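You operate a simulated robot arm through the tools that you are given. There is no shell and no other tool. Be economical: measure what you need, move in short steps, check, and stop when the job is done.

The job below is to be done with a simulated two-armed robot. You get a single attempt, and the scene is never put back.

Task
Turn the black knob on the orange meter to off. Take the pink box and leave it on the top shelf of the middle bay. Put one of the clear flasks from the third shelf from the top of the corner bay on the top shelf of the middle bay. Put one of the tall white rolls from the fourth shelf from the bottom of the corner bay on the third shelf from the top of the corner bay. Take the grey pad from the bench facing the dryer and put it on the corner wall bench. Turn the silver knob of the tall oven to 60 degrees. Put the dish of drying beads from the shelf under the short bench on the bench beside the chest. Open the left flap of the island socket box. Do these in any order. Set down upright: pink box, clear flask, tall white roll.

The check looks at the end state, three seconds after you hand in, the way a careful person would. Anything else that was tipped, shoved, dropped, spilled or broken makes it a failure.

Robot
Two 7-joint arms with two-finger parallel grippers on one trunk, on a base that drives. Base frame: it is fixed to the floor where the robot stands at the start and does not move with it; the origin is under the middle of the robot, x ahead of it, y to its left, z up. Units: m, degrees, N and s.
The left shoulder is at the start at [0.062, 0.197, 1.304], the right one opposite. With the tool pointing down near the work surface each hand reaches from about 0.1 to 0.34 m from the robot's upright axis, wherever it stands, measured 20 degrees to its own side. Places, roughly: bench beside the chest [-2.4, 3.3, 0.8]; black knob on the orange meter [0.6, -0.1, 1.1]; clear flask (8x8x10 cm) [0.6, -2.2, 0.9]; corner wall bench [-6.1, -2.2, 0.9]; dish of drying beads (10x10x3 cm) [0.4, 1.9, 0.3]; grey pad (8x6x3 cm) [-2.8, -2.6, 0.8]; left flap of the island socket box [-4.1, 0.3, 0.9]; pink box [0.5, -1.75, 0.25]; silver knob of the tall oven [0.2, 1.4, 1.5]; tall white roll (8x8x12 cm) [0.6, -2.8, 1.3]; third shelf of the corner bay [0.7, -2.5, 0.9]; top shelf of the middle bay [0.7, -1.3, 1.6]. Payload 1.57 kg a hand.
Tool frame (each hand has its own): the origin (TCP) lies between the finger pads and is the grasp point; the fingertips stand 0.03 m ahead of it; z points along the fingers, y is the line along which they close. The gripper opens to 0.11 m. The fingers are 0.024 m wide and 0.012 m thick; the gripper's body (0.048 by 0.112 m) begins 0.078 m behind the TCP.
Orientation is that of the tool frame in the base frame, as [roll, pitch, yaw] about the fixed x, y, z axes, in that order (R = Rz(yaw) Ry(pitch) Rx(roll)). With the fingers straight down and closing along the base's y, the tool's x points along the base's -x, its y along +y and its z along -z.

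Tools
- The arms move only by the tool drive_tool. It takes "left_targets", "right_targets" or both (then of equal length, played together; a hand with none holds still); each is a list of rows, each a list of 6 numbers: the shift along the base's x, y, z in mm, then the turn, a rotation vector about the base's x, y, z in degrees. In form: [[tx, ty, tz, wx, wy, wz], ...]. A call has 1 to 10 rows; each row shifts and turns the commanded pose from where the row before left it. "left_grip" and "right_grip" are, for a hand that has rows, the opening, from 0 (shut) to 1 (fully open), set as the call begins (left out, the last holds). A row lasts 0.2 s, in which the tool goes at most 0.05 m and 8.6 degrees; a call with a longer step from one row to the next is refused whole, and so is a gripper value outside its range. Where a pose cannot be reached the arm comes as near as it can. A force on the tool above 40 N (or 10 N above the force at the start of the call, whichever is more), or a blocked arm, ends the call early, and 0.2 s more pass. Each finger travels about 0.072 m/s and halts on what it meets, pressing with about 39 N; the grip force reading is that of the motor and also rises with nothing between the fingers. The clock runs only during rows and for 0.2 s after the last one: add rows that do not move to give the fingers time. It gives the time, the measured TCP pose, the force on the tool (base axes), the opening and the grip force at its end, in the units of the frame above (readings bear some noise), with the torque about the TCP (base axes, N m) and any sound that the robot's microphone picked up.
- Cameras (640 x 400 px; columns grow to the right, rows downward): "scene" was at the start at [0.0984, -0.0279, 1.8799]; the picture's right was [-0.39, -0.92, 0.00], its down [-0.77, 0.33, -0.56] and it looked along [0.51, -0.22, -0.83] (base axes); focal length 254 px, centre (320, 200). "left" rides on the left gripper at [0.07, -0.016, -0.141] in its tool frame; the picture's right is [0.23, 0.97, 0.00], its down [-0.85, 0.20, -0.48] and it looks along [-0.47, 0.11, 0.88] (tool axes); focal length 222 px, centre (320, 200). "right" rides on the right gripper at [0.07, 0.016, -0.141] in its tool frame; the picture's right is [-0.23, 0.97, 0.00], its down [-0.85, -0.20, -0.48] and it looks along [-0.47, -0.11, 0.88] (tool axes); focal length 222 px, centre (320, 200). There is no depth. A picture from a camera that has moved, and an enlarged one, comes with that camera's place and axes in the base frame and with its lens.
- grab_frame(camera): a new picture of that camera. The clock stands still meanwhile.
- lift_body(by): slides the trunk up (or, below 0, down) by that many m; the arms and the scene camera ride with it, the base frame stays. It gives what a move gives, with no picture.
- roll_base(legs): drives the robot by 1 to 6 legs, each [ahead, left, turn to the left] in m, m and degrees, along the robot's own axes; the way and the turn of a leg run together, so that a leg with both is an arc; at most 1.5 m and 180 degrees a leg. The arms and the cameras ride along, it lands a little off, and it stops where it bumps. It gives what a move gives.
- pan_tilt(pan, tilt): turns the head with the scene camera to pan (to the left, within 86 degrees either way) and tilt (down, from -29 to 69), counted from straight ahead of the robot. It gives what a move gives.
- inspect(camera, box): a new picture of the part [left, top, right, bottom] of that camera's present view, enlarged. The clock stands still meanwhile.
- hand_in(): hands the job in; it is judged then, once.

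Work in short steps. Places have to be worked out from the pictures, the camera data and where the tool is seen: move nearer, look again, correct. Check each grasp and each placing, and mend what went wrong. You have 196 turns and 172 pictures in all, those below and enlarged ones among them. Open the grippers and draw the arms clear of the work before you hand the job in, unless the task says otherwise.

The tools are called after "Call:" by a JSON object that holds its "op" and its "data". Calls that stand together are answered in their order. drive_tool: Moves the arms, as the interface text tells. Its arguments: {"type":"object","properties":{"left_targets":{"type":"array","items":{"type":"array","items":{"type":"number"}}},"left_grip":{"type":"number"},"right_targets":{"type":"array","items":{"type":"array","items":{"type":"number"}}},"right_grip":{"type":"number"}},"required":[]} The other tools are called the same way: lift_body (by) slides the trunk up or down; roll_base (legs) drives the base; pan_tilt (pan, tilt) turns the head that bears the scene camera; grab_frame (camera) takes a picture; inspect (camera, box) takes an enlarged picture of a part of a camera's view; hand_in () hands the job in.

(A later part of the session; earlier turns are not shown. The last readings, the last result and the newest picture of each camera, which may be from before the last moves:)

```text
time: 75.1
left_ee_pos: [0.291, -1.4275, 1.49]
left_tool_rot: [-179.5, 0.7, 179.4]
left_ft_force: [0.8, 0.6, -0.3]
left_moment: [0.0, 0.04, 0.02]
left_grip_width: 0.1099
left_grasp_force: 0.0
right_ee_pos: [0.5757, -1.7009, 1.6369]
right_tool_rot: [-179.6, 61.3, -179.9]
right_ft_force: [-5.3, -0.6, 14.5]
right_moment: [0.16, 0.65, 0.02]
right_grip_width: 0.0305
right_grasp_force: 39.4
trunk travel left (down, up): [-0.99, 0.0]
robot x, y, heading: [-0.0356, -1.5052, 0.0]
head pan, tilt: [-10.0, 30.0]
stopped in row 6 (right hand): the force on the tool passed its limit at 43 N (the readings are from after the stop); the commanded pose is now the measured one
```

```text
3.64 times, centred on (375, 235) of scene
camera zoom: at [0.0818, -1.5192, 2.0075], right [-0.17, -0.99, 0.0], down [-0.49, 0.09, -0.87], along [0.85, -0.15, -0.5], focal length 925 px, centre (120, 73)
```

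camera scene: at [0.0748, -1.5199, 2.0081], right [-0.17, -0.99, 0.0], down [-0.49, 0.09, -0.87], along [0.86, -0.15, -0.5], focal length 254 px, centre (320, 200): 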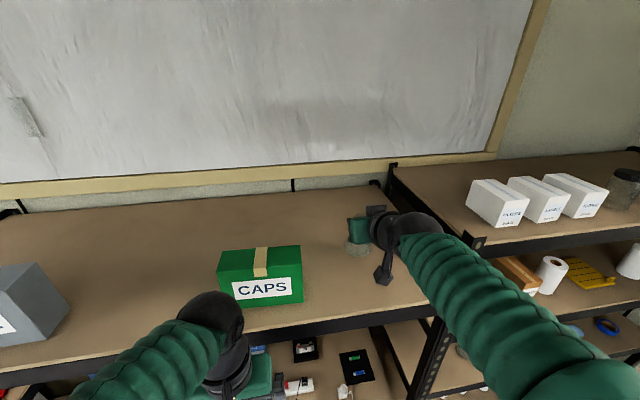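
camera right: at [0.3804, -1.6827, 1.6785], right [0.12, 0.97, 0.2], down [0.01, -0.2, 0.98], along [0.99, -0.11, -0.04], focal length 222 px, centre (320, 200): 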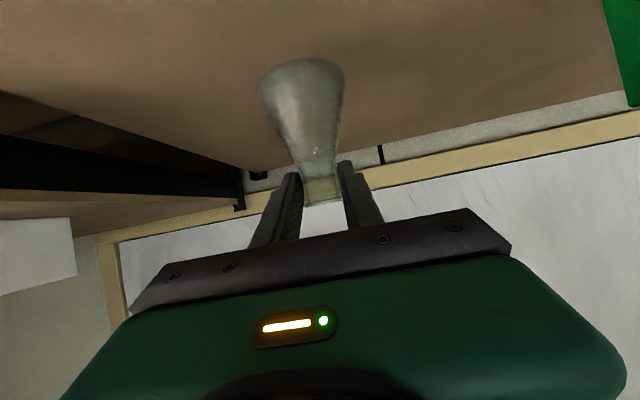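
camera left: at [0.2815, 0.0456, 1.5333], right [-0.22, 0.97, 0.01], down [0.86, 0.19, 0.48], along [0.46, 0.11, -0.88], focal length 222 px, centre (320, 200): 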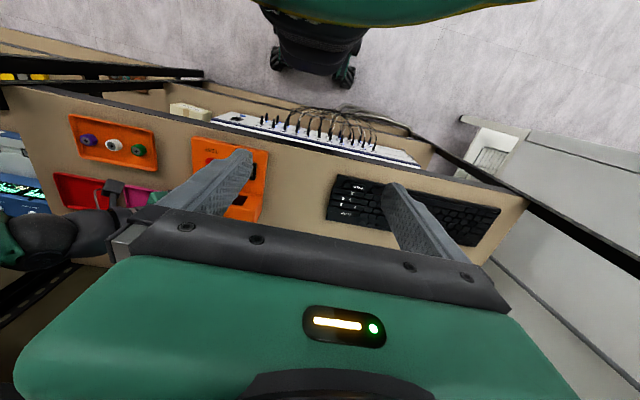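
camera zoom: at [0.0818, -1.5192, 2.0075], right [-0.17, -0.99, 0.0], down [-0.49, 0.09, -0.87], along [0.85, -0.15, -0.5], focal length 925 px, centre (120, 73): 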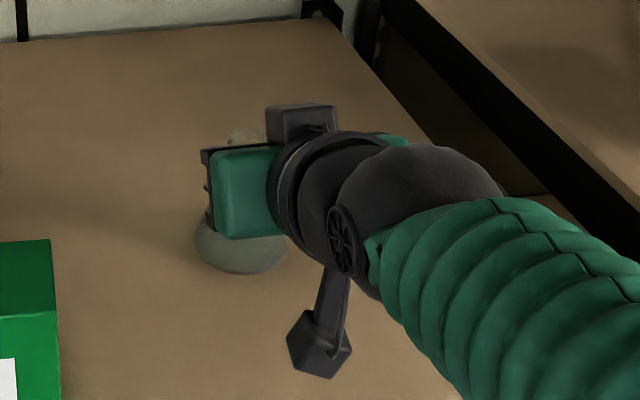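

It touched down (shelf about z 1.545). I ease up 3 mm to unload, then open slowly.

Call:
{"op": "drive_tool", "data": {"right_targets": [[0, 0, 2, 0, 1, 0], [0, 0, 1, 0, 0.5, 0], [0, 0, 0, 0, 0, 0]]}}

Call:
{"op": "drive_tool", "data": {"right_targets": [[0, 0, 0, 0, 0, 0], [0, 0, 0, 0, 0, 0], [0, 0, 0, 0, 0, 0]], "right_grip": 0.6}}

Call:
{"op": "grab_frame", "data": {"camera": "right"}}

```text
time: 75.9
left_ee_pos: [0.2939, -1.427, 1.489]
left_tool_rot: [-179.4, 0.6, 179.5]
left_ft_force: [-0.2, -0.3, 0.4]
left_moment: [-0.02, 0.01, 0.02]
left_grip_width: 0.1099
left_grasp_force: 0.0
right_ee_pos: [0.5772, -1.7013, 1.6367]
right_tool_rot: [-179.6, 59.4, 179.9]
right_ft_force: [3.4, 0.0, 9.0]
right_moment: [0.08, -0.69, -0.04]
right_grip_width: 0.0305
right_grasp_force: 39.1
trunk travel left (down, up): [-0.99, 0.0]
robot x, y, heading: [-0.037, -1.5034, -0.1]
head pan, tilt: [-10.0, 30.0]
```

```text
time: 76.7
left_ee_pos: [0.2929, -1.4281, 1.4892]
left_tool_rot: [-179.6, 0.8, 179.4]
left_ft_force: [-0.6, 0.5, 0.2]
left_moment: [-0.02, -0.04, -0.05]
left_grip_width: 0.11
left_grasp_force: 0.1
right_ee_pos: [0.578, -1.7013, 1.6368]
right_tool_rot: [-179.6, 59.2, 179.9]
right_ft_force: [-0.6, 0.1, -0.2]
right_moment: [-0.05, 0.0, 0.02]
right_grip_width: 0.066
right_grasp_force: 0.1
trunk travel left (down, up): [-0.99, 0.0]
robot x, y, heading: [-0.0349, -1.5036, 0.2]
head pan, tilt: [-10.0, 30.0]
```

```text
110 pictures are left
camera right: at [0.4205, -1.6832, 1.651], right [0.12, 0.97, 0.19], down [0.02, -0.2, 0.98], along [0.99, -0.12, -0.05], focal length 222 px, centre (320, 200)
```

right: 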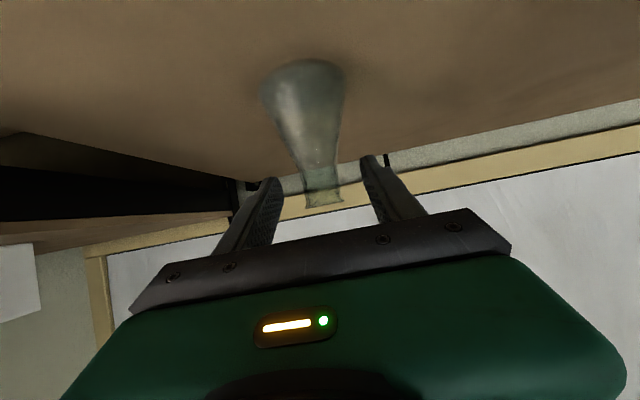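

The flask stands free on the top shelf. I raise the open hand, back out, and go to the white rolls in the corner bay.

Call:
{"op": "drive_tool", "data": {"right_targets": [[0, 0, 15, 0, 0, 0], [0, 0, 20, 0, 0, 0], [-10, 0, 20, 0, 0, 0]]}}

Call:
{"op": "roll_base", "data": {"legs": [[-0.27, 0, 0]]}}

Call:
{"op": "inspect", "data": {"camera": "scene", "box": [240, 150, 560, 350]}}

Call:
{"op": "roll_base", "data": {"legs": [[0, -0.9, 0]]}}

Call:
{"op": "lift_body", "data": {"by": -0.12}}

Call:
{"op": "grab_frame", "data": {"camera": "scene"}}

```text
time: 77.5
left_ee_pos: [0.2924, -1.4283, 1.4886]
left_tool_rot: [-179.5, 0.7, 179.4]
left_ft_force: [-0.9, 0.0, -0.7]
left_moment: [-0.03, -0.04, -0.01]
left_grip_width: 0.1098
left_grasp_force: 0.0
right_ee_pos: [0.567, -1.7019, 1.6934]
right_tool_rot: [-179.7, 59.4, 179.9]
right_ft_force: [0.3, 0.1, 1.3]
right_moment: [0.02, -0.02, -0.04]
right_grip_width: 0.0662
right_grasp_force: 0.1
trunk travel left (down, up): [-0.99, 0.0]
robot x, y, heading: [-0.0352, -1.5057, 0.1]
head pan, tilt: [-10.0, 30.0]
```

```text
time: 79.4
left_ee_pos: [0.0288, -1.4282, 1.4874]
left_tool_rot: [-179.4, 0.2, 179.4]
left_ft_force: [0.3, -0.6, -0.6]
left_moment: [-0.02, 0.04, 0.03]
left_grip_width: 0.11
left_grasp_force: 0.1
right_ee_pos: [0.3039, -1.7024, 1.6894]
right_tool_rot: [-179.6, 59.1, 179.8]
right_ft_force: [-0.2, 0.0, 0.4]
right_moment: [0.01, 0.0, 0.0]
right_grip_width: 0.0661
right_grasp_force: 0.0
trunk travel left (down, up): [-0.99, 0.0]
robot x, y, heading: [-0.306, -1.5059, 0.2]
head pan, tilt: [-10.0, 30.0]
```

```text
2.00 times, centred on (400, 250) of scene
camera zoom: at [-0.1759, -1.5202, 2.0066], right [-0.17, -0.98, 0.0], down [-0.5, 0.09, -0.86], along [0.85, -0.15, -0.51], focal length 509 px, centre (160, 100)
```

zoom: 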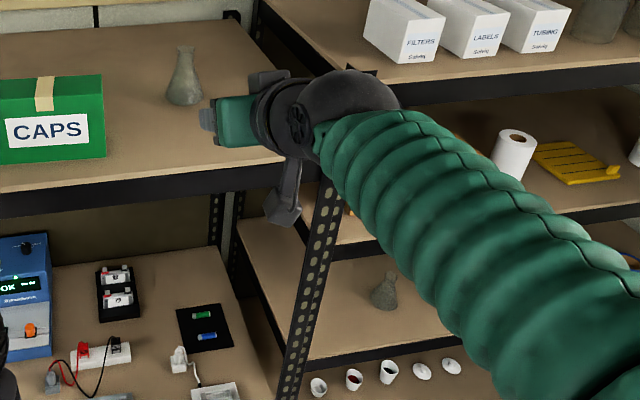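

```text
time: 84.3
left_ee_pos: [0.0326, -2.3466, 1.4898]
left_tool_rot: [179.2, 0.6, 176.6]
left_ft_force: [0.0, 0.0, -0.9]
left_moment: [-0.03, 0.0, -0.01]
left_grip_width: 0.11
left_grasp_force: 0.1
right_ee_pos: [0.299, -2.6358, 1.6861]
right_tool_rot: [176.4, 59.5, 172.4]
right_ft_force: [0.7, -0.4, 0.3]
right_moment: [0.0, 0.0, 0.07]
right_grip_width: 0.066
right_grasp_force: 0.0
trunk travel left (down, up): [-0.99, 0.0]
robot x, y, heading: [-0.2956, -2.3646, -2.3]
head pan, tilt: [-10.0, 30.0]
stopped in leg 1: the robot was blocked; the commanded pose is now the measured one
```

```text
time: 85.8
left_ee_pos: [0.0309, -2.3441, 1.3696]
left_tool_rot: [179.2, 0.7, 176.6]
left_ft_force: [0.5, 0.0, 0.5]
left_moment: [0.02, 0.0, 0.03]
left_grip_width: 0.11
left_grasp_force: 0.0
right_ee_pos: [0.2971, -2.633, 1.5677]
right_tool_rot: [176.5, 59.5, 172.4]
right_ft_force: [0.8, 0.2, 0.1]
right_moment: [0.0, 0.03, 0.03]
right_grip_width: 0.0658
right_grasp_force: 0.0
trunk travel left (down, up): [-0.87, 0.12]
robot x, y, heading: [-0.2989, -2.3635, -2.6]
head pan, tilt: [-10.0, 30.0]
```

```text
108 pictures are left
camera scene: at [-0.1751, -2.3871, 1.8872], right [-0.22, -0.98, 0.0], down [-0.49, 0.11, -0.86], along [0.84, -0.19, -0.5], focal length 254 px, centre (320, 200)
```

scene: 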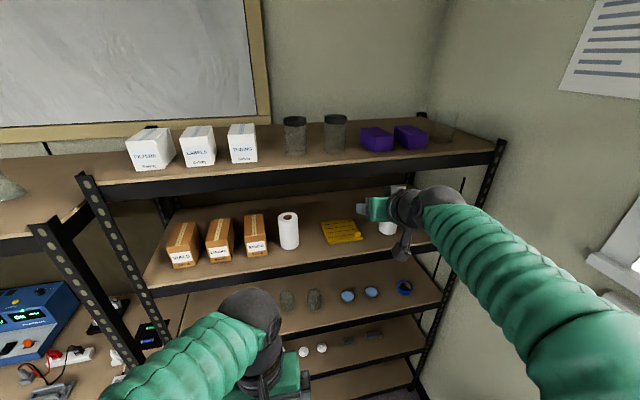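

I bumped something on the right (the window table's leg, likely); I move off it, straighten, and zoom on the rolls.

Call:
{"op": "roll_base", "data": {"legs": [[0, 0.05, 2.5]]}}

Call:
{"op": "inspect", "data": {"camera": "scene", "box": [200, 180, 420, 320]}}

Call:
{"op": "pan_tilt", "data": {"pan": -80, "tilt": 55}}

Call:
{"op": "grab_frame", "data": {"camera": "scene"}}

```text
time: 86.7
left_ee_pos: [0.0275, -2.2843, 1.37]
left_tool_rot: [179.1, 0.7, 179.0]
left_ft_force: [0.8, -0.6, -0.2]
left_moment: [-0.01, -0.05, 0.0]
left_grip_width: 0.11
left_grasp_force: 0.1
right_ee_pos: [0.309, -2.5612, 1.5702]
right_tool_rot: [176.2, 59.6, 174.4]
right_ft_force: [-0.1, -1.0, -1.1]
right_moment: [0.02, 0.01, 0.0]
right_grip_width: 0.0662
right_grasp_force: 0.1
trunk travel left (down, up): [-0.87, 0.12]
robot x, y, heading: [-0.2952, -2.318, -0.2]
head pan, tilt: [-10.0, 30.0]
```

```text
2.86 times, centred on (310, 250) of scene
camera zoom: at [-0.1755, -2.3159, 1.8876], right [-0.17, -0.98, 0.01], down [-0.49, 0.08, -0.87], along [0.85, -0.15, -0.5], focal length 727 px, centre (349, 57)
```

zoom: 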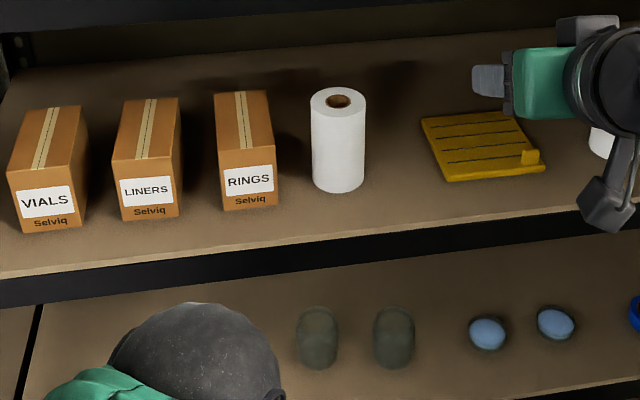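

```text
time: 88.1
left_ee_pos: [0.0273, -2.2844, 1.3714]
left_tool_rot: [179.0, 0.7, 179.2]
left_ft_force: [0.2, 0.4, 0.2]
left_moment: [0.0, 0.06, 0.01]
left_grip_width: 0.1097
left_grasp_force: 0.0
right_ee_pos: [0.3058, -2.5623, 1.5691]
right_tool_rot: [176.1, 59.8, 174.6]
right_ft_force: [-0.4, 0.9, -0.1]
right_moment: [-0.04, 0.0, -0.05]
right_grip_width: 0.0659
right_grasp_force: 0.1
trunk travel left (down, up): [-0.87, 0.12]
robot x, y, heading: [-0.2943, -2.3123, -0.1]
head pan, tilt: [-80.0, 55.0]
```

```text
106 pictures are left
camera scene: at [-0.2537, -2.3868, 1.8515], right [-0.98, -0.17, 0.0], down [-0.14, 0.81, -0.57], along [0.1, -0.56, -0.82], focal length 254 px, centre (320, 200)
```

scene: 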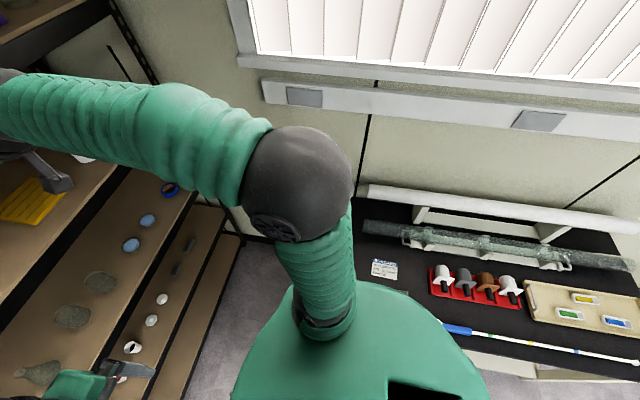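

The rolls are free: first roll near [0.60, −2.437], base z ≈ 1.24, with about 5 cm to the RINGS box. I line the right hand up: shift left, lower the trunk, straighten the wrist, open wide.

Call:
{"op": "roll_base", "data": {"legs": [[0, 0.06, 0]]}}

Call:
{"op": "lift_body", "data": {"by": -0.16}}

Call:
{"op": "drive_tool", "data": {"right_targets": [[0, 15, -20, -1, 0, 1], [0, 15, -20, -1, 0, 1], [0, 15, -20, 0, 0, 0], [0, 15, -20, 0, 0, 0], [0, 0, 0, 0, 0, 0], [0, 0, 0, 0, 0, 0]], "right_grip": 1.0}}

Call:
{"op": "grab_frame", "data": {"camera": "right"}}

```text
time: 89.1
left_ee_pos: [0.0283, -2.2355, 1.37]
left_tool_rot: [178.5, 0.7, 179.0]
left_ft_force: [-0.2, 0.2, -0.7]
left_moment: [0.0, 0.0, 0.01]
left_grip_width: 0.1099
left_grasp_force: 0.1
right_ee_pos: [0.3099, -2.5141, 1.5669]
right_tool_rot: [175.3, 59.6, 173.5]
right_ft_force: [0.1, -0.3, -0.3]
right_moment: [-0.01, 0.01, 0.01]
right_grip_width: 0.066
right_grasp_force: 0.1
trunk travel left (down, up): [-0.87, 0.12]
robot x, y, heading: [-0.2981, -2.2508, -0.1]
head pan, tilt: [-80.0, 55.0]
```

```text
time: 90.9
left_ee_pos: [0.0271, -2.2445, 1.2104]
left_tool_rot: [178.2, 0.6, 178.9]
left_ft_force: [-0.5, 0.3, -0.2]
left_moment: [0.01, -0.04, -0.05]
left_grip_width: 0.1102
left_grasp_force: 0.1
right_ee_pos: [0.3098, -2.5239, 1.4053]
right_tool_rot: [174.6, 59.6, 172.7]
right_ft_force: [1.2, -1.5, 0.3]
right_moment: [0.03, 0.0, 0.03]
right_grip_width: 0.0661
right_grasp_force: 0.0
trunk travel left (down, up): [-0.71, 0.28]
robot x, y, heading: [-0.3003, -2.2573, -0.0]
head pan, tilt: [-80.0, 55.0]
```

```text
time: 92.3
left_ee_pos: [0.0272, -2.2393, 1.2103]
left_tool_rot: [178.3, 0.7, 179.0]
left_ft_force: [-0.2, -0.4, -1.3]
left_moment: [0.01, -0.03, -0.02]
left_grip_width: 0.1102
left_grasp_force: 0.0
right_ee_pos: [0.3076, -2.4582, 1.3272]
right_tool_rot: [178.8, 59.7, 178.6]
right_ft_force: [-0.2, -0.1, -0.2]
right_moment: [0.0, -0.01, -0.02]
right_grip_width: 0.1098
right_grasp_force: 0.1
trunk travel left (down, up): [-0.71, 0.28]
robot x, y, heading: [-0.2964, -2.2562, 0.1]
head pan, tilt: [-80.0, 55.0]
```

```text
105 pictures are left
camera right: at [0.1518, -2.4409, 1.3402], right [0.12, 0.97, 0.21], down [0.02, -0.21, 0.98], along [0.99, -0.12, -0.04], focal length 222 px, centre (320, 200)
```

right: 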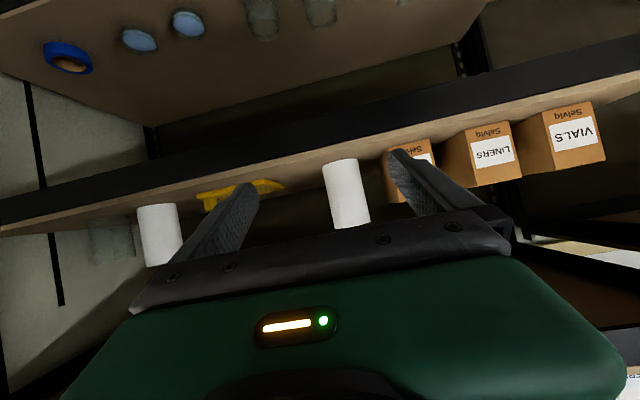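

Roll axis y ≈ −2.442, z from 1.264 to 1.38. I centre in y and drive in 0.2 m, then look again.

Call:
{"op": "drive_tool", "data": {"right_targets": [[0, 16, 0, 0, 0, 0], [0, 0, 0, 0, 0, 0]]}}

Call:
{"op": "roll_base", "data": {"legs": [[0.2, 0, 0]]}}

Call:
{"op": "grab_frame", "data": {"camera": "right"}}

```text
time: 92.9
left_ee_pos: [0.0281, -2.2428, 1.21]
left_tool_rot: [178.4, 0.7, 179.1]
left_ft_force: [-0.5, 0.5, -0.2]
left_moment: [0.03, -0.01, -0.03]
left_grip_width: 0.1102
left_grasp_force: 0.1
right_ee_pos: [0.3088, -2.444, 1.3281]
right_tool_rot: [178.7, 59.7, 178.4]
right_ft_force: [0.3, -0.1, -0.6]
right_moment: [-0.02, -0.01, 0.04]
right_grip_width: 0.1099
right_grasp_force: 0.1
trunk travel left (down, up): [-0.71, 0.28]
robot x, y, heading: [-0.2981, -2.2543, -0.2]
head pan, tilt: [-80.0, 55.0]
```

```text
time: 94.5
left_ee_pos: [0.2279, -2.2424, 1.2121]
left_tool_rot: [178.3, 0.9, 178.9]
left_ft_force: [0.8, 0.6, 0.1]
left_moment: [0.0, -0.02, 0.0]
left_grip_width: 0.1098
left_grasp_force: 0.0
right_ee_pos: [0.5077, -2.4457, 1.3297]
right_tool_rot: [178.7, 59.9, 178.4]
right_ft_force: [0.7, -0.6, -0.5]
right_moment: [0.01, -0.02, 0.0]
right_grip_width: 0.1101
right_grasp_force: 0.0
trunk travel left (down, up): [-0.71, 0.28]
robot x, y, heading: [-0.0931, -2.2561, 0.0]
head pan, tilt: [-80.0, 55.0]
```

```text
104 pictures are left
camera right: at [0.3506, -2.428, 1.3423], right [0.12, 0.97, 0.21], down [0.01, -0.21, 0.98], along [0.99, -0.12, -0.04], focal length 222 px, centre (320, 200)
```

right: 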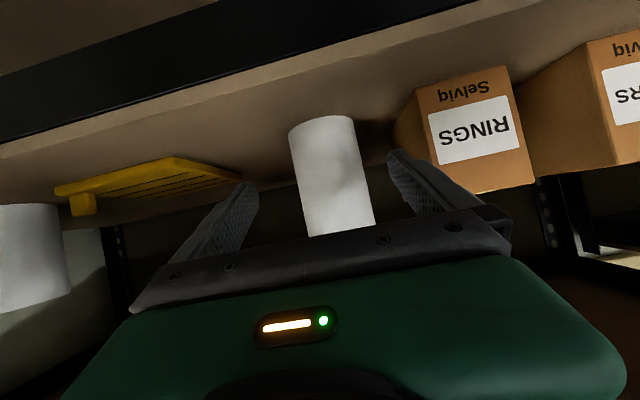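

Well centred; left finger clears the RINGS box. I advance 85 mm and grip.

Call:
{"op": "drive_tool", "data": {"right_targets": [[20, 2, -2, 0, 0, 0], [20, 2, -2, 0, 0, 0], [20, 0, -2, 0, 0, 0], [20, 0, -2, 0, 0, 0], [5, 0, 0, 0, 0, 0], [0, 0, 0, 0, 0, 0]]}}

Call:
{"op": "drive_tool", "data": {"right_targets": [[0, 0, 0, 0, 0, 0], [0, 0, 0, 0, 0, 0], [0, 0, 0, 0, 0, 0]], "right_grip": 0.0}}

Call:
{"op": "grab_frame", "data": {"camera": "right"}}

```text
time: 95.9
left_ee_pos: [0.2317, -2.2412, 1.2114]
left_tool_rot: [178.3, 0.7, 178.9]
left_ft_force: [0.2, -0.7, -0.4]
left_moment: [-0.02, 0.0, 0.01]
left_grip_width: 0.1103
left_grasp_force: 0.1
right_ee_pos: [0.5956, -2.4415, 1.32]
right_tool_rot: [178.7, 59.7, 178.4]
right_ft_force: [0.6, -0.7, -0.2]
right_moment: [0.01, 0.02, -0.02]
right_grip_width: 0.1102
right_grasp_force: 0.1
trunk travel left (down, up): [-0.71, 0.28]
robot x, y, heading: [-0.0949, -2.2572, -0.1]
head pan, tilt: [-80.0, 55.0]
```

```text
time: 96.7
left_ee_pos: [0.2323, -2.2417, 1.2102]
left_tool_rot: [178.3, 0.7, 178.9]
left_ft_force: [-0.7, 0.3, -0.1]
left_moment: [-0.01, 0.0, 0.01]
left_grip_width: 0.1099
left_grasp_force: 0.1
right_ee_pos: [0.5961, -2.4418, 1.32]
right_tool_rot: [178.7, 59.7, 178.4]
right_ft_force: [-1.4, 0.2, 0.2]
right_moment: [-0.08, 0.04, -0.06]
right_grip_width: 0.0688
right_grasp_force: 39.0
trunk travel left (down, up): [-0.71, 0.28]
robot x, y, heading: [-0.0943, -2.2529, 0.4]
head pan, tilt: [-80.0, 55.0]
```

```text
103 pictures are left
camera right: at [0.4389, -2.4235, 1.3333], right [0.12, 0.97, 0.21], down [0.02, -0.21, 0.98], along [0.99, -0.12, -0.04], focal length 222 px, centre (320, 200)
```

right: 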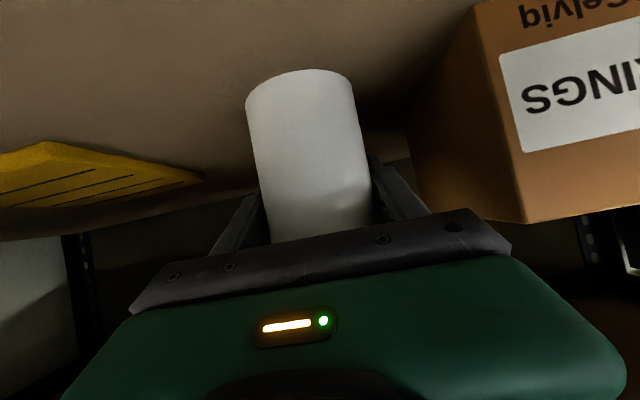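

Gripped (6.9 cm). I lift 25 mm, draw back, and back out.

Call:
{"op": "drive_tool", "data": {"right_targets": [[0, 0, 10, 0, 0, 0], [0, 0, 15, 0, 0, 0], [-20, 0, 0, 0, 0, 0], [-30, 0, 0, 0, 0, 0], [-30, 0, 0, 0, 0, 0], [0, 0, 0, 0, 0, 0]]}}

Call:
{"op": "roll_base", "data": {"legs": [[-0.21, 0, 0]]}}

Call:
{"op": "lift_body", "data": {"by": -0.36}}

Call:
{"op": "roll_base", "data": {"legs": [[0, 0.33, 0]]}}

Call:
{"op": "grab_frame", "data": {"camera": "right"}}

```text
time: 98.1
left_ee_pos: [0.2322, -2.242, 1.21]
left_tool_rot: [178.3, 0.6, 178.8]
left_ft_force: [0.2, 0.3, 0.5]
left_moment: [0.03, 0.01, 0.01]
left_grip_width: 0.11
left_grasp_force: 0.1
right_ee_pos: [0.5171, -2.4412, 1.3439]
right_tool_rot: [178.5, 59.6, 178.2]
right_ft_force: [-0.1, 0.5, -1.3]
right_moment: [0.02, 0.0, -0.02]
right_grip_width: 0.069
right_grasp_force: 38.5
trunk travel left (down, up): [-0.71, 0.28]
robot x, y, heading: [-0.0954, -2.2529, -0.1]
head pan, tilt: [-80.0, 55.0]
```

```text
time: 99.8
left_ee_pos: [0.0261, -2.2415, 1.2093]
left_tool_rot: [178.3, 0.5, 179.0]
left_ft_force: [0.2, 0.1, -0.2]
left_moment: [0.0, 0.04, -0.03]
left_grip_width: 0.1101
left_grasp_force: 0.0
right_ee_pos: [0.3115, -2.4407, 1.3422]
right_tool_rot: [178.7, 59.5, 178.4]
right_ft_force: [-0.1, 1.0, -1.7]
right_moment: [-0.03, -0.02, 0.0]
right_grip_width: 0.0686
right_grasp_force: 39.1
trunk travel left (down, up): [-0.71, 0.28]
robot x, y, heading: [-0.3049, -2.2564, 0.1]
head pan, tilt: [-80.0, 55.0]
```

```text
time: 103.3
left_ee_pos: [0.0308, -2.2301, 0.8516]
left_tool_rot: [178.5, 0.8, -178.3]
left_ft_force: [0.4, -0.2, -0.8]
left_moment: [0.03, -0.02, 0.04]
left_grip_width: 0.1098
left_grasp_force: 0.2
right_ee_pos: [0.3055, -2.4407, 0.9842]
right_tool_rot: [178.6, 59.7, 178.3]
right_ft_force: [1.1, -0.2, -1.4]
right_moment: [0.01, 0.01, -0.01]
right_grip_width: 0.0686
right_grasp_force: 39.3
trunk travel left (down, up): [-0.35, 0.64]
robot x, y, heading: [-0.3019, -2.2572, 0.0]
head pan, tilt: [-80.0, 55.0]
```

```text
time: 105.4
left_ee_pos: [0.0292, -1.9071, 0.8501]
left_tool_rot: [178.2, 0.6, -178.6]
left_ft_force: [-0.5, -0.6, 0.2]
left_moment: [0.04, -0.01, 0.02]
left_grip_width: 0.1102
left_grasp_force: 0.2
right_ee_pos: [0.3047, -2.1192, 0.9846]
right_tool_rot: [178.3, 59.6, 177.9]
right_ft_force: [-0.8, -0.1, -1.8]
right_moment: [-0.01, -0.03, 0.02]
right_grip_width: 0.0686
right_grasp_force: 39.1
trunk travel left (down, up): [-0.35, 0.64]
robot x, y, heading: [-0.3039, -1.9266, -0.3]
head pan, tilt: [-80.0, 55.0]
```

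```text
102 pictures are left
camera right: at [0.149, -2.1001, 0.9976], right [0.13, 0.97, 0.21], down [0.02, -0.21, 0.98], along [0.99, -0.12, -0.04], focal length 222 px, centre (320, 200)
```

right: 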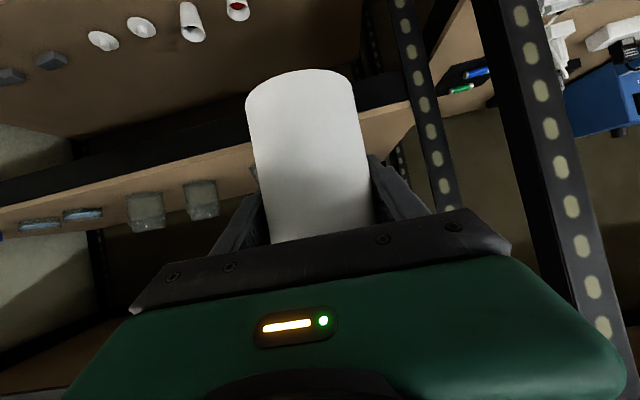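

Roll held, aligned with the flask's vacated spot. I drive in.

Call:
{"op": "roll_base", "data": {"legs": [[0.25, 0.008, 0]]}}

Call:
{"op": "grab_frame", "data": {"camera": "right"}}

Call:
{"op": "pan_tilt", "data": {"pan": -15, "tilt": 35}}

Call:
{"op": "grab_frame", "data": {"camera": "scene"}}

```text
time: 107.2
left_ee_pos: [0.2791, -1.892, 0.8505]
left_tool_rot: [178.4, 0.6, -177.9]
left_ft_force: [1.2, 0.1, 0.7]
left_moment: [0.0, 0.02, -0.02]
left_grip_width: 0.1099
left_grasp_force: 0.2
right_ee_pos: [0.5535, -2.1054, 0.9824]
right_tool_rot: [178.6, 59.6, 178.4]
right_ft_force: [0.0, 0.4, -1.7]
right_moment: [0.01, 0.01, -0.01]
right_grip_width: 0.0688
right_grasp_force: 39.2
trunk travel left (down, up): [-0.35, 0.64]
robot x, y, heading: [-0.0552, -1.9225, -0.2]
head pan, tilt: [-80.0, 55.0]
```

```text
101 pictures are left
camera right: at [0.3975, -2.088, 0.997], right [0.12, 0.97, 0.21], down [0.02, -0.21, 0.98], along [0.99, -0.12, -0.04], focal length 222 px, centre (320, 200)
```

right: 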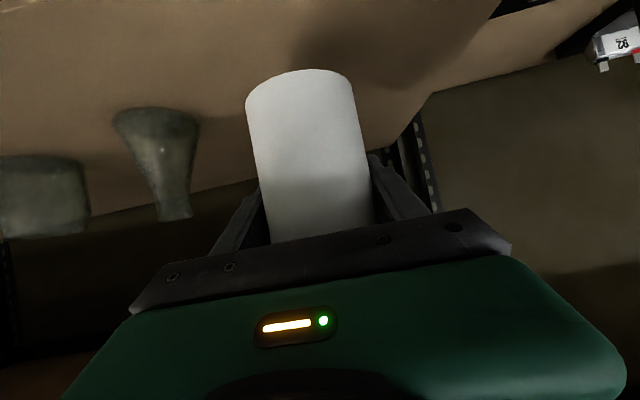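

```text
time: 108.6
left_ee_pos: [0.2771, -1.891, 0.8499]
left_tool_rot: [178.3, 0.6, -177.7]
left_ft_force: [0.0, 1.1, -1.0]
left_moment: [0.02, -0.03, 0.01]
left_grip_width: 0.1098
left_grasp_force: 0.0
right_ee_pos: [0.5531, -2.1054, 0.9832]
right_tool_rot: [178.7, 59.7, 178.3]
right_ft_force: [-0.2, 0.6, -1.7]
right_moment: [-0.02, -0.04, -0.01]
right_grip_width: 0.0687
right_grasp_force: 38.8
trunk travel left (down, up): [-0.35, 0.64]
robot x, y, heading: [-0.0568, -1.9213, 0.1]
head pan, tilt: [-15.0, 35.0]
```

```text
100 pictures are left
camera scene: at [0.0628, -1.9436, 1.3595], right [-0.26, -0.97, 0.0], down [-0.56, 0.15, -0.82], along [0.79, -0.21, -0.58], focal length 254 px, centre (320, 200)
```

scene: 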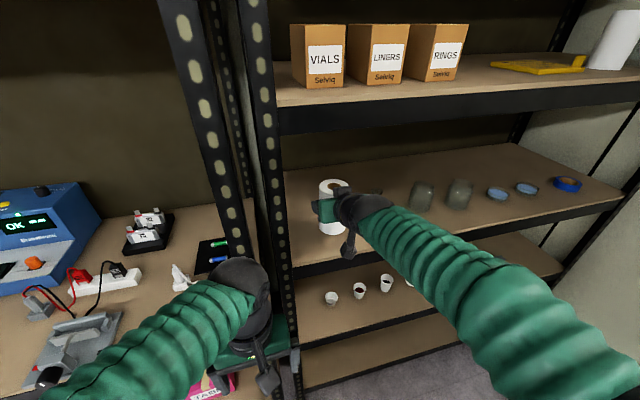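

Free spot confirmed. I move 25 mm in and lower to just above the shelf, then step down gently.

Call:
{"op": "drive_tool", "data": {"right_targets": [[12, 0, -10, 0, 0, 0], [12, 0, -10, 0, 0, 0], [0, 0, -10, 0, 0, 0], [0, 0, -8, 0, 0, 0], [0, 0, -4, 0, 0, 0], [0, 0, 0, 0, 0, 0]]}}

Call:
{"op": "drive_tool", "data": {"right_targets": [[0, 0, -2, 0, 0, 0], [0, 0, -2, 0, 0, 0], [0, 0, 0, 0, 0, 0]]}}

```text
time: 110.0
left_ee_pos: [0.2793, -1.8924, 0.8505]
left_tool_rot: [178.4, 0.6, -177.7]
left_ft_force: [0.8, -0.5, -0.5]
left_moment: [-0.02, -0.02, -0.02]
left_grip_width: 0.1101
left_grasp_force: 0.0
right_ee_pos: [0.5771, -2.1066, 0.9428]
right_tool_rot: [178.6, 59.7, 178.3]
right_ft_force: [1.1, 0.5, -1.5]
right_moment: [0.01, -0.07, 0.0]
right_grip_width: 0.0686
right_grasp_force: 38.9
trunk travel left (down, up): [-0.35, 0.64]
robot x, y, heading: [-0.0549, -1.9206, 0.0]
head pan, tilt: [-15.0, 35.0]
```

```text
time: 110.8
left_ee_pos: [0.2776, -1.8912, 0.851]
left_tool_rot: [178.3, 0.7, -177.6]
left_ft_force: [0.7, -0.9, 0.5]
left_moment: [0.01, 0.01, -0.02]
left_grip_width: 0.11
left_grasp_force: 0.0
right_ee_pos: [0.5773, -2.1053, 0.9412]
right_tool_rot: [178.7, 59.8, 178.3]
right_ft_force: [2.0, -1.9, 4.4]
right_moment: [-0.25, -0.01, 0.03]
right_grip_width: 0.0686
right_grasp_force: 39.2
trunk travel left (down, up): [-0.35, 0.64]
robot x, y, heading: [-0.0563, -1.9198, 0.1]
head pan, tilt: [-15.0, 35.0]
```

Contact felt (4 N up). I go down 1 mm more and open.

Call:
{"op": "drive_tool", "data": {"right_targets": [[0, 0, -1, 0, 0, 0], [0, 0, 0, 0, 0, 0]]}}

Call:
{"op": "drive_tool", "data": {"right_targets": [[0, 0, 0, 0, 0, 0], [0, 0, 0, 0, 0, 0], [0, 0, 0, 0, 0, 0]], "right_grip": 0.9}}

Call:
{"op": "drive_tool", "data": {"right_targets": [[-20, 0, 6, 0, 0, 0], [-30, 0, 8, 0, 0, 0], [-30, 0, 8, 0, 0, 0], [-30, 0, 8, 0, 0, 0], [0, 0, 0, 0, 0, 0]]}}

Call:
{"op": "grab_frame", "data": {"camera": "right"}}

```text
time: 111.4
left_ee_pos: [0.2779, -1.8923, 0.8521]
left_tool_rot: [178.4, 0.7, -177.9]
left_ft_force: [0.2, 0.5, -0.6]
left_moment: [0.01, -0.02, -0.01]
left_grip_width: 0.11
left_grasp_force: 0.0
right_ee_pos: [0.5775, -2.1058, 0.9408]
right_tool_rot: [178.6, 60.1, 178.4]
right_ft_force: [4.3, -4.0, 13.7]
right_moment: [-0.64, 0.18, 0.17]
right_grip_width: 0.0684
right_grasp_force: 39.3
trunk travel left (down, up): [-0.35, 0.64]
robot x, y, heading: [-0.0512, -1.9171, 0.1]
head pan, tilt: [-15.0, 35.0]
```

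```text
time: 112.2
left_ee_pos: [0.2783, -1.891, 0.8502]
left_tool_rot: [178.4, 0.6, -177.6]
left_ft_force: [-0.5, -0.1, -0.3]
left_moment: [-0.02, 0.0, 0.02]
left_grip_width: 0.11
left_grasp_force: 0.1
right_ee_pos: [0.5782, -2.1049, 0.9382]
right_tool_rot: [178.6, 59.6, 178.4]
right_ft_force: [0.4, -0.3, -0.3]
right_moment: [-0.01, 0.01, -0.01]
right_grip_width: 0.0989
right_grasp_force: 0.0
trunk travel left (down, up): [-0.35, 0.64]
robot x, y, heading: [-0.056, -1.9193, 0.1]
head pan, tilt: [-15.0, 35.0]
```

```text
time: 113.4
left_ee_pos: [0.2788, -1.8913, 0.851]
left_tool_rot: [178.3, 0.6, -177.7]
left_ft_force: [0.0, -0.1, 1.0]
left_moment: [-0.02, 0.04, 0.04]
left_grip_width: 0.1098
left_grasp_force: 0.1
right_ee_pos: [0.4681, -2.1057, 0.9671]
right_tool_rot: [178.7, 59.7, 178.5]
right_ft_force: [0.5, 0.0, 0.3]
right_moment: [0.01, 0.02, -0.02]
right_grip_width: 0.0988
right_grasp_force: 0.1
trunk travel left (down, up): [-0.35, 0.64]
robot x, y, heading: [-0.0542, -1.9213, 0.1]
head pan, tilt: [-15.0, 35.0]
```

```text
99 pictures are left
camera right: at [0.3116, -2.0877, 0.9802], right [0.12, 0.97, 0.21], down [0.02, -0.21, 0.98], along [0.99, -0.12, -0.04], focal length 222 px, centre (320, 200)
```

right: 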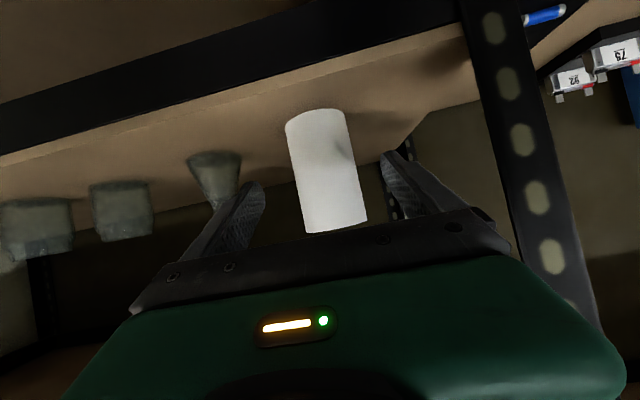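

The roll stands upright on the third shelf. Next the pink box: I back out, slide left, lower the trunk, and look.

Call:
{"op": "roll_base", "data": {"legs": [[-0.27, 0, 0], [0, 0.4, 0]]}}

Call:
{"op": "lift_body", "data": {"by": -0.3}}

Call:
{"op": "pan_tilt", "data": {"pan": -5, "tilt": 45}}

Call:
{"op": "grab_frame", "data": {"camera": "scene"}}

Call:
{"op": "grab_frame", "data": {"camera": "right"}}

```text
time: 117.4
left_ee_pos: [0.0105, -1.4926, 0.849]
left_tool_rot: [178.0, 0.6, -177.5]
left_ft_force: [1.1, 0.2, -0.7]
left_moment: [0.06, 0.01, -0.01]
left_grip_width: 0.1101
left_grasp_force: 0.1
right_ee_pos: [0.2022, -1.705, 0.9669]
right_tool_rot: [178.2, 59.7, 178.5]
right_ft_force: [-0.4, 0.3, 0.4]
right_moment: [0.02, -0.02, 0.03]
right_grip_width: 0.0988
right_grasp_force: 0.1
trunk travel left (down, up): [-0.35, 0.64]
robot x, y, heading: [-0.324, -1.5197, 0.6]
head pan, tilt: [-15.0, 35.0]
```

```text
time: 120.4
left_ee_pos: [0.0108, -1.489, 0.5491]
left_tool_rot: [178.2, 0.5, -177.4]
left_ft_force: [0.4, -0.2, -1.1]
left_moment: [0.02, 0.01, 0.05]
left_grip_width: 0.11
left_grasp_force: 0.0
right_ee_pos: [0.2017, -1.7028, 0.6672]
right_tool_rot: [178.6, 59.7, 178.8]
right_ft_force: [1.0, -0.4, -0.7]
right_moment: [0.01, 0.0, 0.0]
right_grip_width: 0.0991
right_grasp_force: 0.2
trunk travel left (down, up): [-0.05, 0.94]
robot x, y, heading: [-0.3219, -1.5198, 0.6]
head pan, tilt: [-15.0, 35.0]
```

```text
time: 121.1
left_ee_pos: [0.0107, -1.4899, 0.5486]
left_tool_rot: [178.3, 0.5, -177.4]
left_ft_force: [0.7, 0.0, 0.8]
left_moment: [0.0, 0.0, -0.04]
left_grip_width: 0.1103
left_grasp_force: 0.0
right_ee_pos: [0.2024, -1.7013, 0.6674]
right_tool_rot: [178.7, 59.7, 178.8]
right_ft_force: [0.3, 1.2, -0.6]
right_moment: [-0.01, -0.02, -0.01]
right_grip_width: 0.0991
right_grasp_force: 0.1
trunk travel left (down, up): [-0.05, 0.94]
robot x, y, heading: [-0.3228, -1.5199, 0.5]
head pan, tilt: [-5.0, 45.0]
```

```text
98 pictures are left
camera scene: at [-0.2094, -1.5271, 1.0447], right [-0.08, -1.0, 0.0], down [-0.71, 0.06, -0.71], along [0.7, -0.06, -0.71], focal length 254 px, centre (320, 200)
```

scene: 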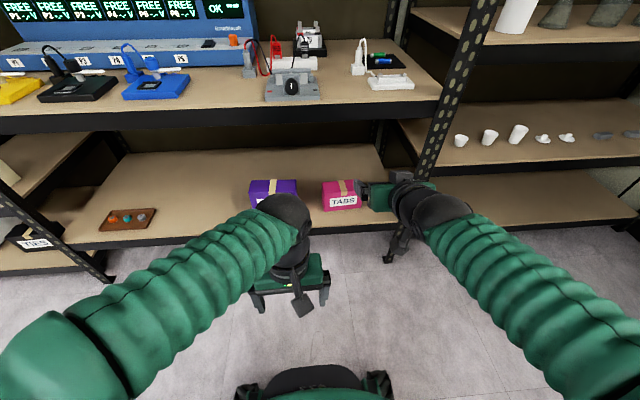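

```text
97 pictures are left
camera right: at [0.0452, -1.6847, 0.6804], right [0.11, 0.97, 0.21], down [0.02, -0.21, 0.98], along [0.99, -0.11, -0.04], focal length 222 px, centre (320, 200)
```

right: 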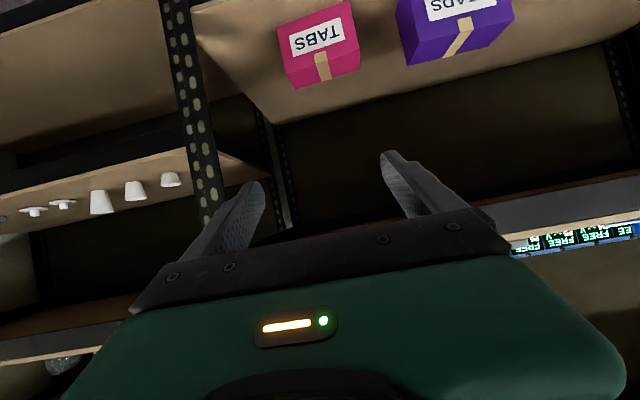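

Call:
{"op": "inspect", "data": {"camera": "scene", "box": [240, 160, 400, 260]}}

Call:
{"op": "inspect", "data": {"camera": "right", "box": [250, 0, 410, 100]}}

```text
4.00 times, centred on (320, 210) of scene
camera zoom: at [-0.2094, -1.5271, 1.0447], right [-0.08, -1.0, 0.0], down [-0.71, 0.06, -0.71], along [0.7, -0.06, -0.71], focal length 1017 px, centre (320, 160)
```

zoom: 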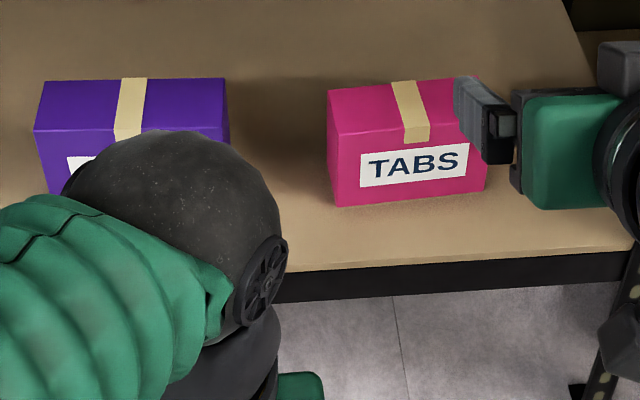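

```text
4.00 times, centred on (330, 50) of right
camera zoom: at [0.0452, -1.6847, 0.6804], right [0.11, 0.97, 0.21], down [0.02, -0.21, 0.98], along [0.99, -0.11, -0.04], focal length 888 px, centre (280, 800)
```

zoom: 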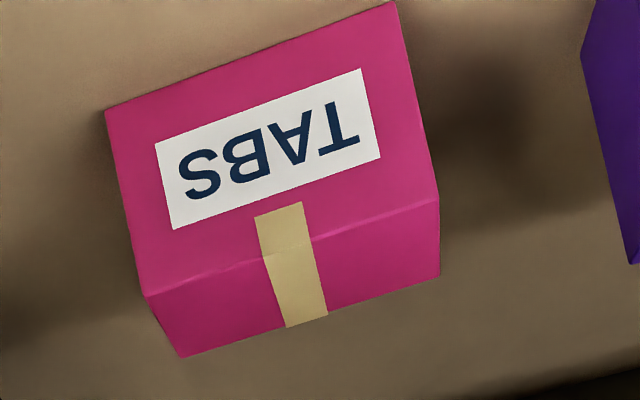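

The pink TABS box is about 15 cm wide, 5.5 cm deep, 12 cm tall, at y −1.60…−1.75, front x ≈ 0.49. I'll grip it across its depth with the left hand pointing sideways (−y) and down, so I first turn the left hand 90 degrees while backed off.

Call:
{"op": "drive_tool", "data": {"left_targets": [[8, 8, 0, 0, 0, -8.5], [8, 8, 0, 0, 0, -8.5], [8, 8, 0, 0, 0, -8.5], [8, 8, 0, 0, 0, -8.5], [8, 8, 0, 0, 0, -8.5], [8, 8, 0, 0, 0, -8.5], [8, 8, 0, 0, 0, -8.5], [8, 8, 0, 0, 0, -8.5], [8, 8, 0, 0, 0, -8.5], [8, 8, 0, 0, 0, -8.5]]}}

Call:
{"op": "drive_tool", "data": {"left_targets": [[10, 0, 0, -8, 0, -5], [10, 0, 0, -8, 0, 0], [10, 0, 0, -8, 0, 0], [10, 0, 0, -8, 0, 0], [10, 0, 0, -8, 0, 0], [0, 0, 0, 0, 0, 0]]}}

```text
time: 123.3
left_ee_pos: [0.0909, -1.4099, 0.55]
left_tool_rot: [178.5, 0.6, 97.5]
left_ft_force: [0.4, 0.2, 0.5]
left_moment: [-0.01, -0.01, 0.04]
left_grip_width: 0.1099
left_grasp_force: 0.1
right_ee_pos: [0.2003, -1.7006, 0.6675]
right_tool_rot: [178.8, 59.6, 178.8]
right_ft_force: [0.3, -1.0, 0.0]
right_moment: [0.01, 0.03, -0.01]
right_grip_width: 0.0991
right_grasp_force: 0.1
trunk travel left (down, up): [-0.05, 0.94]
robot x, y, heading: [-0.3212, -1.5205, 0.6]
head pan, tilt: [-5.0, 45.0]
```

```text
refused: row 1 steps farther than a row can; nothing moved
```

The turn worked; the second call had too large a step. I redo the tilt.

Call:
{"op": "drive_tool", "data": {"left_targets": [[10, 0, 0, -8, 0, -2], [10, 0, 0, -8, 0, -2], [10, 0, 0, -8, 0, -2], [10, 0, 0, -8, 0, -1], [10, 0, 0, -8, 0, 0], [0, 0, 0, -3, 0, 0], [0, 0, 0, 0, 0, 0]]}}

Call:
{"op": "grab_frame", "data": {"camera": "left"}}

```text
time: 124.9
left_ee_pos: [0.1419, -1.4079, 0.5498]
left_tool_rot: [-179.0, 43.6, 91.3]
left_ft_force: [-0.9, 0.5, -0.4]
left_moment: [0.03, -0.01, 0.04]
left_grip_width: 0.1102
left_grasp_force: 0.1
right_ee_pos: [0.2026, -1.7007, 0.667]
right_tool_rot: [178.8, 59.7, 178.9]
right_ft_force: [0.0, -0.3, -0.8]
right_moment: [-0.02, 0.01, 0.03]
right_grip_width: 0.0991
right_grasp_force: 0.1
trunk travel left (down, up): [-0.05, 0.94]
robot x, y, heading: [-0.3199, -1.5216, 0.6]
head pan, tilt: [-5.0, 45.0]
```

```text
94 pictures are left
camera left: at [0.125, -1.2619, 0.6048], right [0.97, 0.17, -0.17], down [0.21, -0.29, 0.93], along [0.11, -0.94, -0.32], focal length 222 px, centre (320, 200)
```

left: 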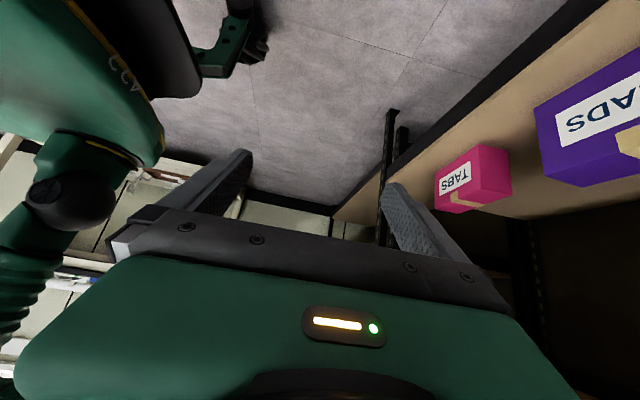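

This side view of the box is good for measuring; I zoom in.

Call:
{"op": "inspect", "data": {"camera": "left", "box": [410, 120, 570, 220]}}

```text
4.00 times, centred on (490, 170) of left
camera zoom: at [0.125, -1.2619, 0.6048], right [0.97, 0.17, -0.17], down [0.21, -0.29, 0.93], along [0.11, -0.94, -0.32], focal length 888 px, centre (-360, 320)
```

zoom: 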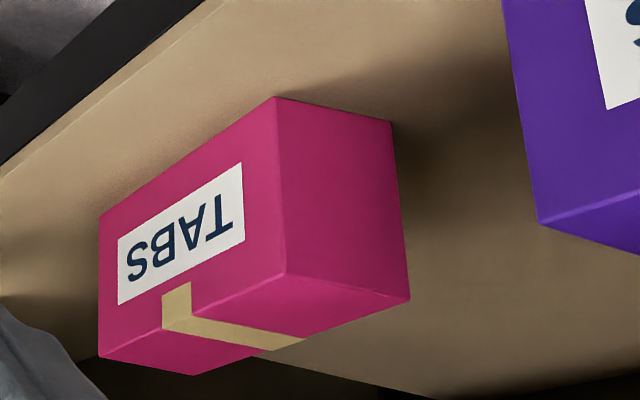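

Box measured: x 0.467–0.535, y −1.602…−1.742, z 0.293–0.397 (7 × 14 × 10 cm). I fold the right hand back to vertical near the body so it clears the posts, then move the base into place.

Call:
{"op": "drive_tool", "data": {"right_targets": [[-20, 5, 0, 0, 8, 0], [-20, 5, 0, 0, 8, 0], [-20, 5, 0, 0, 8, 0], [-20, 5, 0, 0, 8, 0], [-20, 5, 0, 0, 8, 0], [-20, 0, 0, 0, 8, 0], [-20, 0, 0, 0, 8, 0], [0, 0, 0, 0, 0, 0]]}}

Call:
{"op": "roll_base", "data": {"legs": [[0, -0.28, -0.5]]}}

Call:
{"op": "grab_frame", "data": {"camera": "left"}}

```text
time: 126.7
left_ee_pos: [0.1405, -1.4079, 0.5492]
left_tool_rot: [-179.1, 43.4, 91.4]
left_ft_force: [1.0, -1.1, -0.1]
left_moment: [0.0, -0.01, 0.01]
left_grip_width: 0.11
left_grasp_force: 0.1
right_ee_pos: [0.0615, -1.6752, 0.667]
right_tool_rot: [179.7, 3.5, 179.3]
right_ft_force: [0.2, -0.6, -0.1]
right_moment: [-0.02, -0.01, -0.02]
right_grip_width: 0.0992
right_grasp_force: 0.0
trunk travel left (down, up): [-0.05, 0.94]
robot x, y, heading: [-0.3222, -1.5209, 0.4]
head pan, tilt: [-5.0, 45.0]
```

```text
time: 128.6
left_ee_pos: [0.1428, -1.6858, 0.5502]
left_tool_rot: [-179.0, 43.6, 91.0]
left_ft_force: [-0.4, 0.6, 0.2]
left_moment: [-0.01, -0.02, 0.02]
left_grip_width: 0.11
left_grasp_force: 0.0
right_ee_pos: [0.0617, -1.9521, 0.6671]
right_tool_rot: [179.8, 3.7, 178.9]
right_ft_force: [-0.1, -0.6, 0.6]
right_moment: [0.03, -0.03, 0.02]
right_grip_width: 0.0988
right_grasp_force: 0.1
trunk travel left (down, up): [-0.05, 0.94]
robot x, y, heading: [-0.3221, -1.7937, -0.3]
head pan, tilt: [-5.0, 45.0]
```

```text
92 pictures are left
camera left: at [0.1281, -1.5397, 0.6047], right [0.97, 0.17, -0.17], down [0.21, -0.29, 0.93], along [0.11, -0.94, -0.32], focal length 222 px, centre (320, 200)
```

left: 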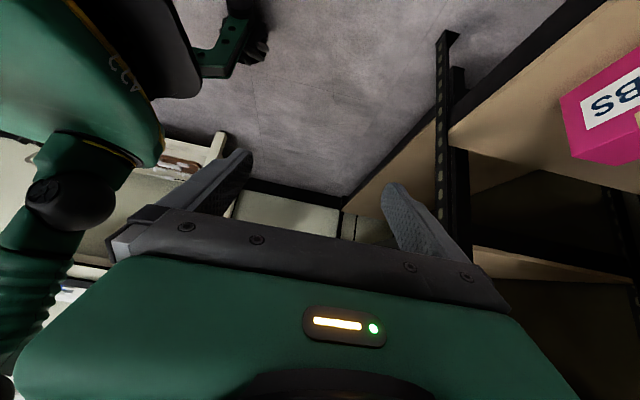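

I drive forward 0.25 m with the hand well above the box, then move it over the box.

Call:
{"op": "roll_base", "data": {"legs": [[0.26, 0, 0.3]]}}

Call:
{"op": "drive_tool", "data": {"left_targets": [[25, 4, -10, 0, 0, 0], [25, 4, -20, 0, 0, 0], [25, 4, -20, 0, 0, 0], [23, 2, -20, 0, 0, 0], [0, 0, -20, 0, 0, 0], [0, 0, 0, 0, 0, 0]]}}

Call:
{"op": "grab_frame", "data": {"camera": "left"}}

Call:
{"op": "grab_frame", "data": {"camera": "scene"}}

```text
time: 130.3
left_ee_pos: [0.356, -1.6838, 0.5501]
left_tool_rot: [-178.1, 43.6, 92.2]
left_ft_force: [-0.7, -0.6, -0.2]
left_moment: [0.02, -0.01, 0.0]
left_grip_width: 0.1099
left_grasp_force: 0.0
right_ee_pos: [0.2854, -1.9493, 0.6686]
right_tool_rot: [179.6, 4.0, 179.6]
right_ft_force: [0.6, 0.4, -0.2]
right_moment: [-0.03, -0.02, 0.0]
right_grip_width: 0.099
right_grasp_force: 0.0
trunk travel left (down, up): [-0.05, 0.94]
robot x, y, heading: [-0.0992, -1.7948, 0.6]
head pan, tilt: [-5.0, 45.0]
stopped in leg 1: the robot was blocked; the commanded pose is now the measured one
```

```text
time: 131.4
left_ee_pos: [0.3815, -1.6617, 0.4447]
left_tool_rot: [-174.3, 41.8, 96.8]
left_ft_force: [-4.4, 1.9, -0.6]
left_moment: [-0.1, -0.31, 0.3]
left_grip_width: 0.1099
left_grasp_force: 0.1
right_ee_pos: [0.2623, -1.9388, 0.6508]
right_tool_rot: [-179.6, 5.4, -177.8]
right_ft_force: [-4.5, 4.1, 1.5]
right_moment: [-0.41, -0.41, -0.07]
right_grip_width: 0.0989
right_grasp_force: 0.0
trunk travel left (down, up): [-0.05, 0.94]
robot x, y, heading: [-0.1829, -1.83, 3.1]
head pan, tilt: [-5.0, 45.0]
stopped in row 5 (right hand): the arm was blocked; the commanded pose is now the measured one
```

```text
91 pictures are left
camera left: at [0.364, -1.5167, 0.5046], right [0.95, 0.22, -0.22], down [0.28, -0.3, 0.91], along [0.13, -0.93, -0.35], focal length 222 px, centre (320, 200)
```

left: 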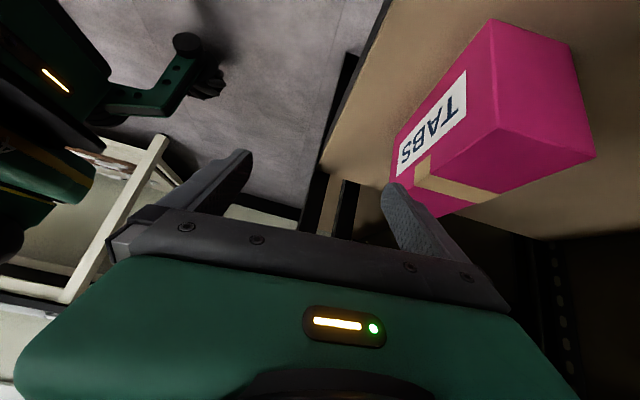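

```text
90 pictures are left
camera scene: at [-0.1217, -1.8361, 1.0633], right [-0.04, -1.0, -0.01], down [-0.67, 0.03, -0.74], along [0.74, -0.02, -0.67], focal length 254 px, centre (320, 200)
```

scene: 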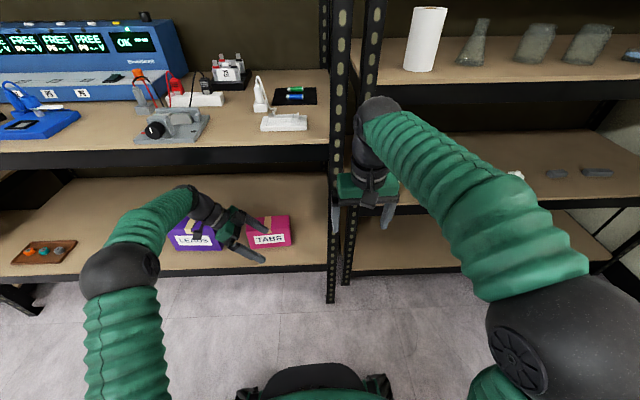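

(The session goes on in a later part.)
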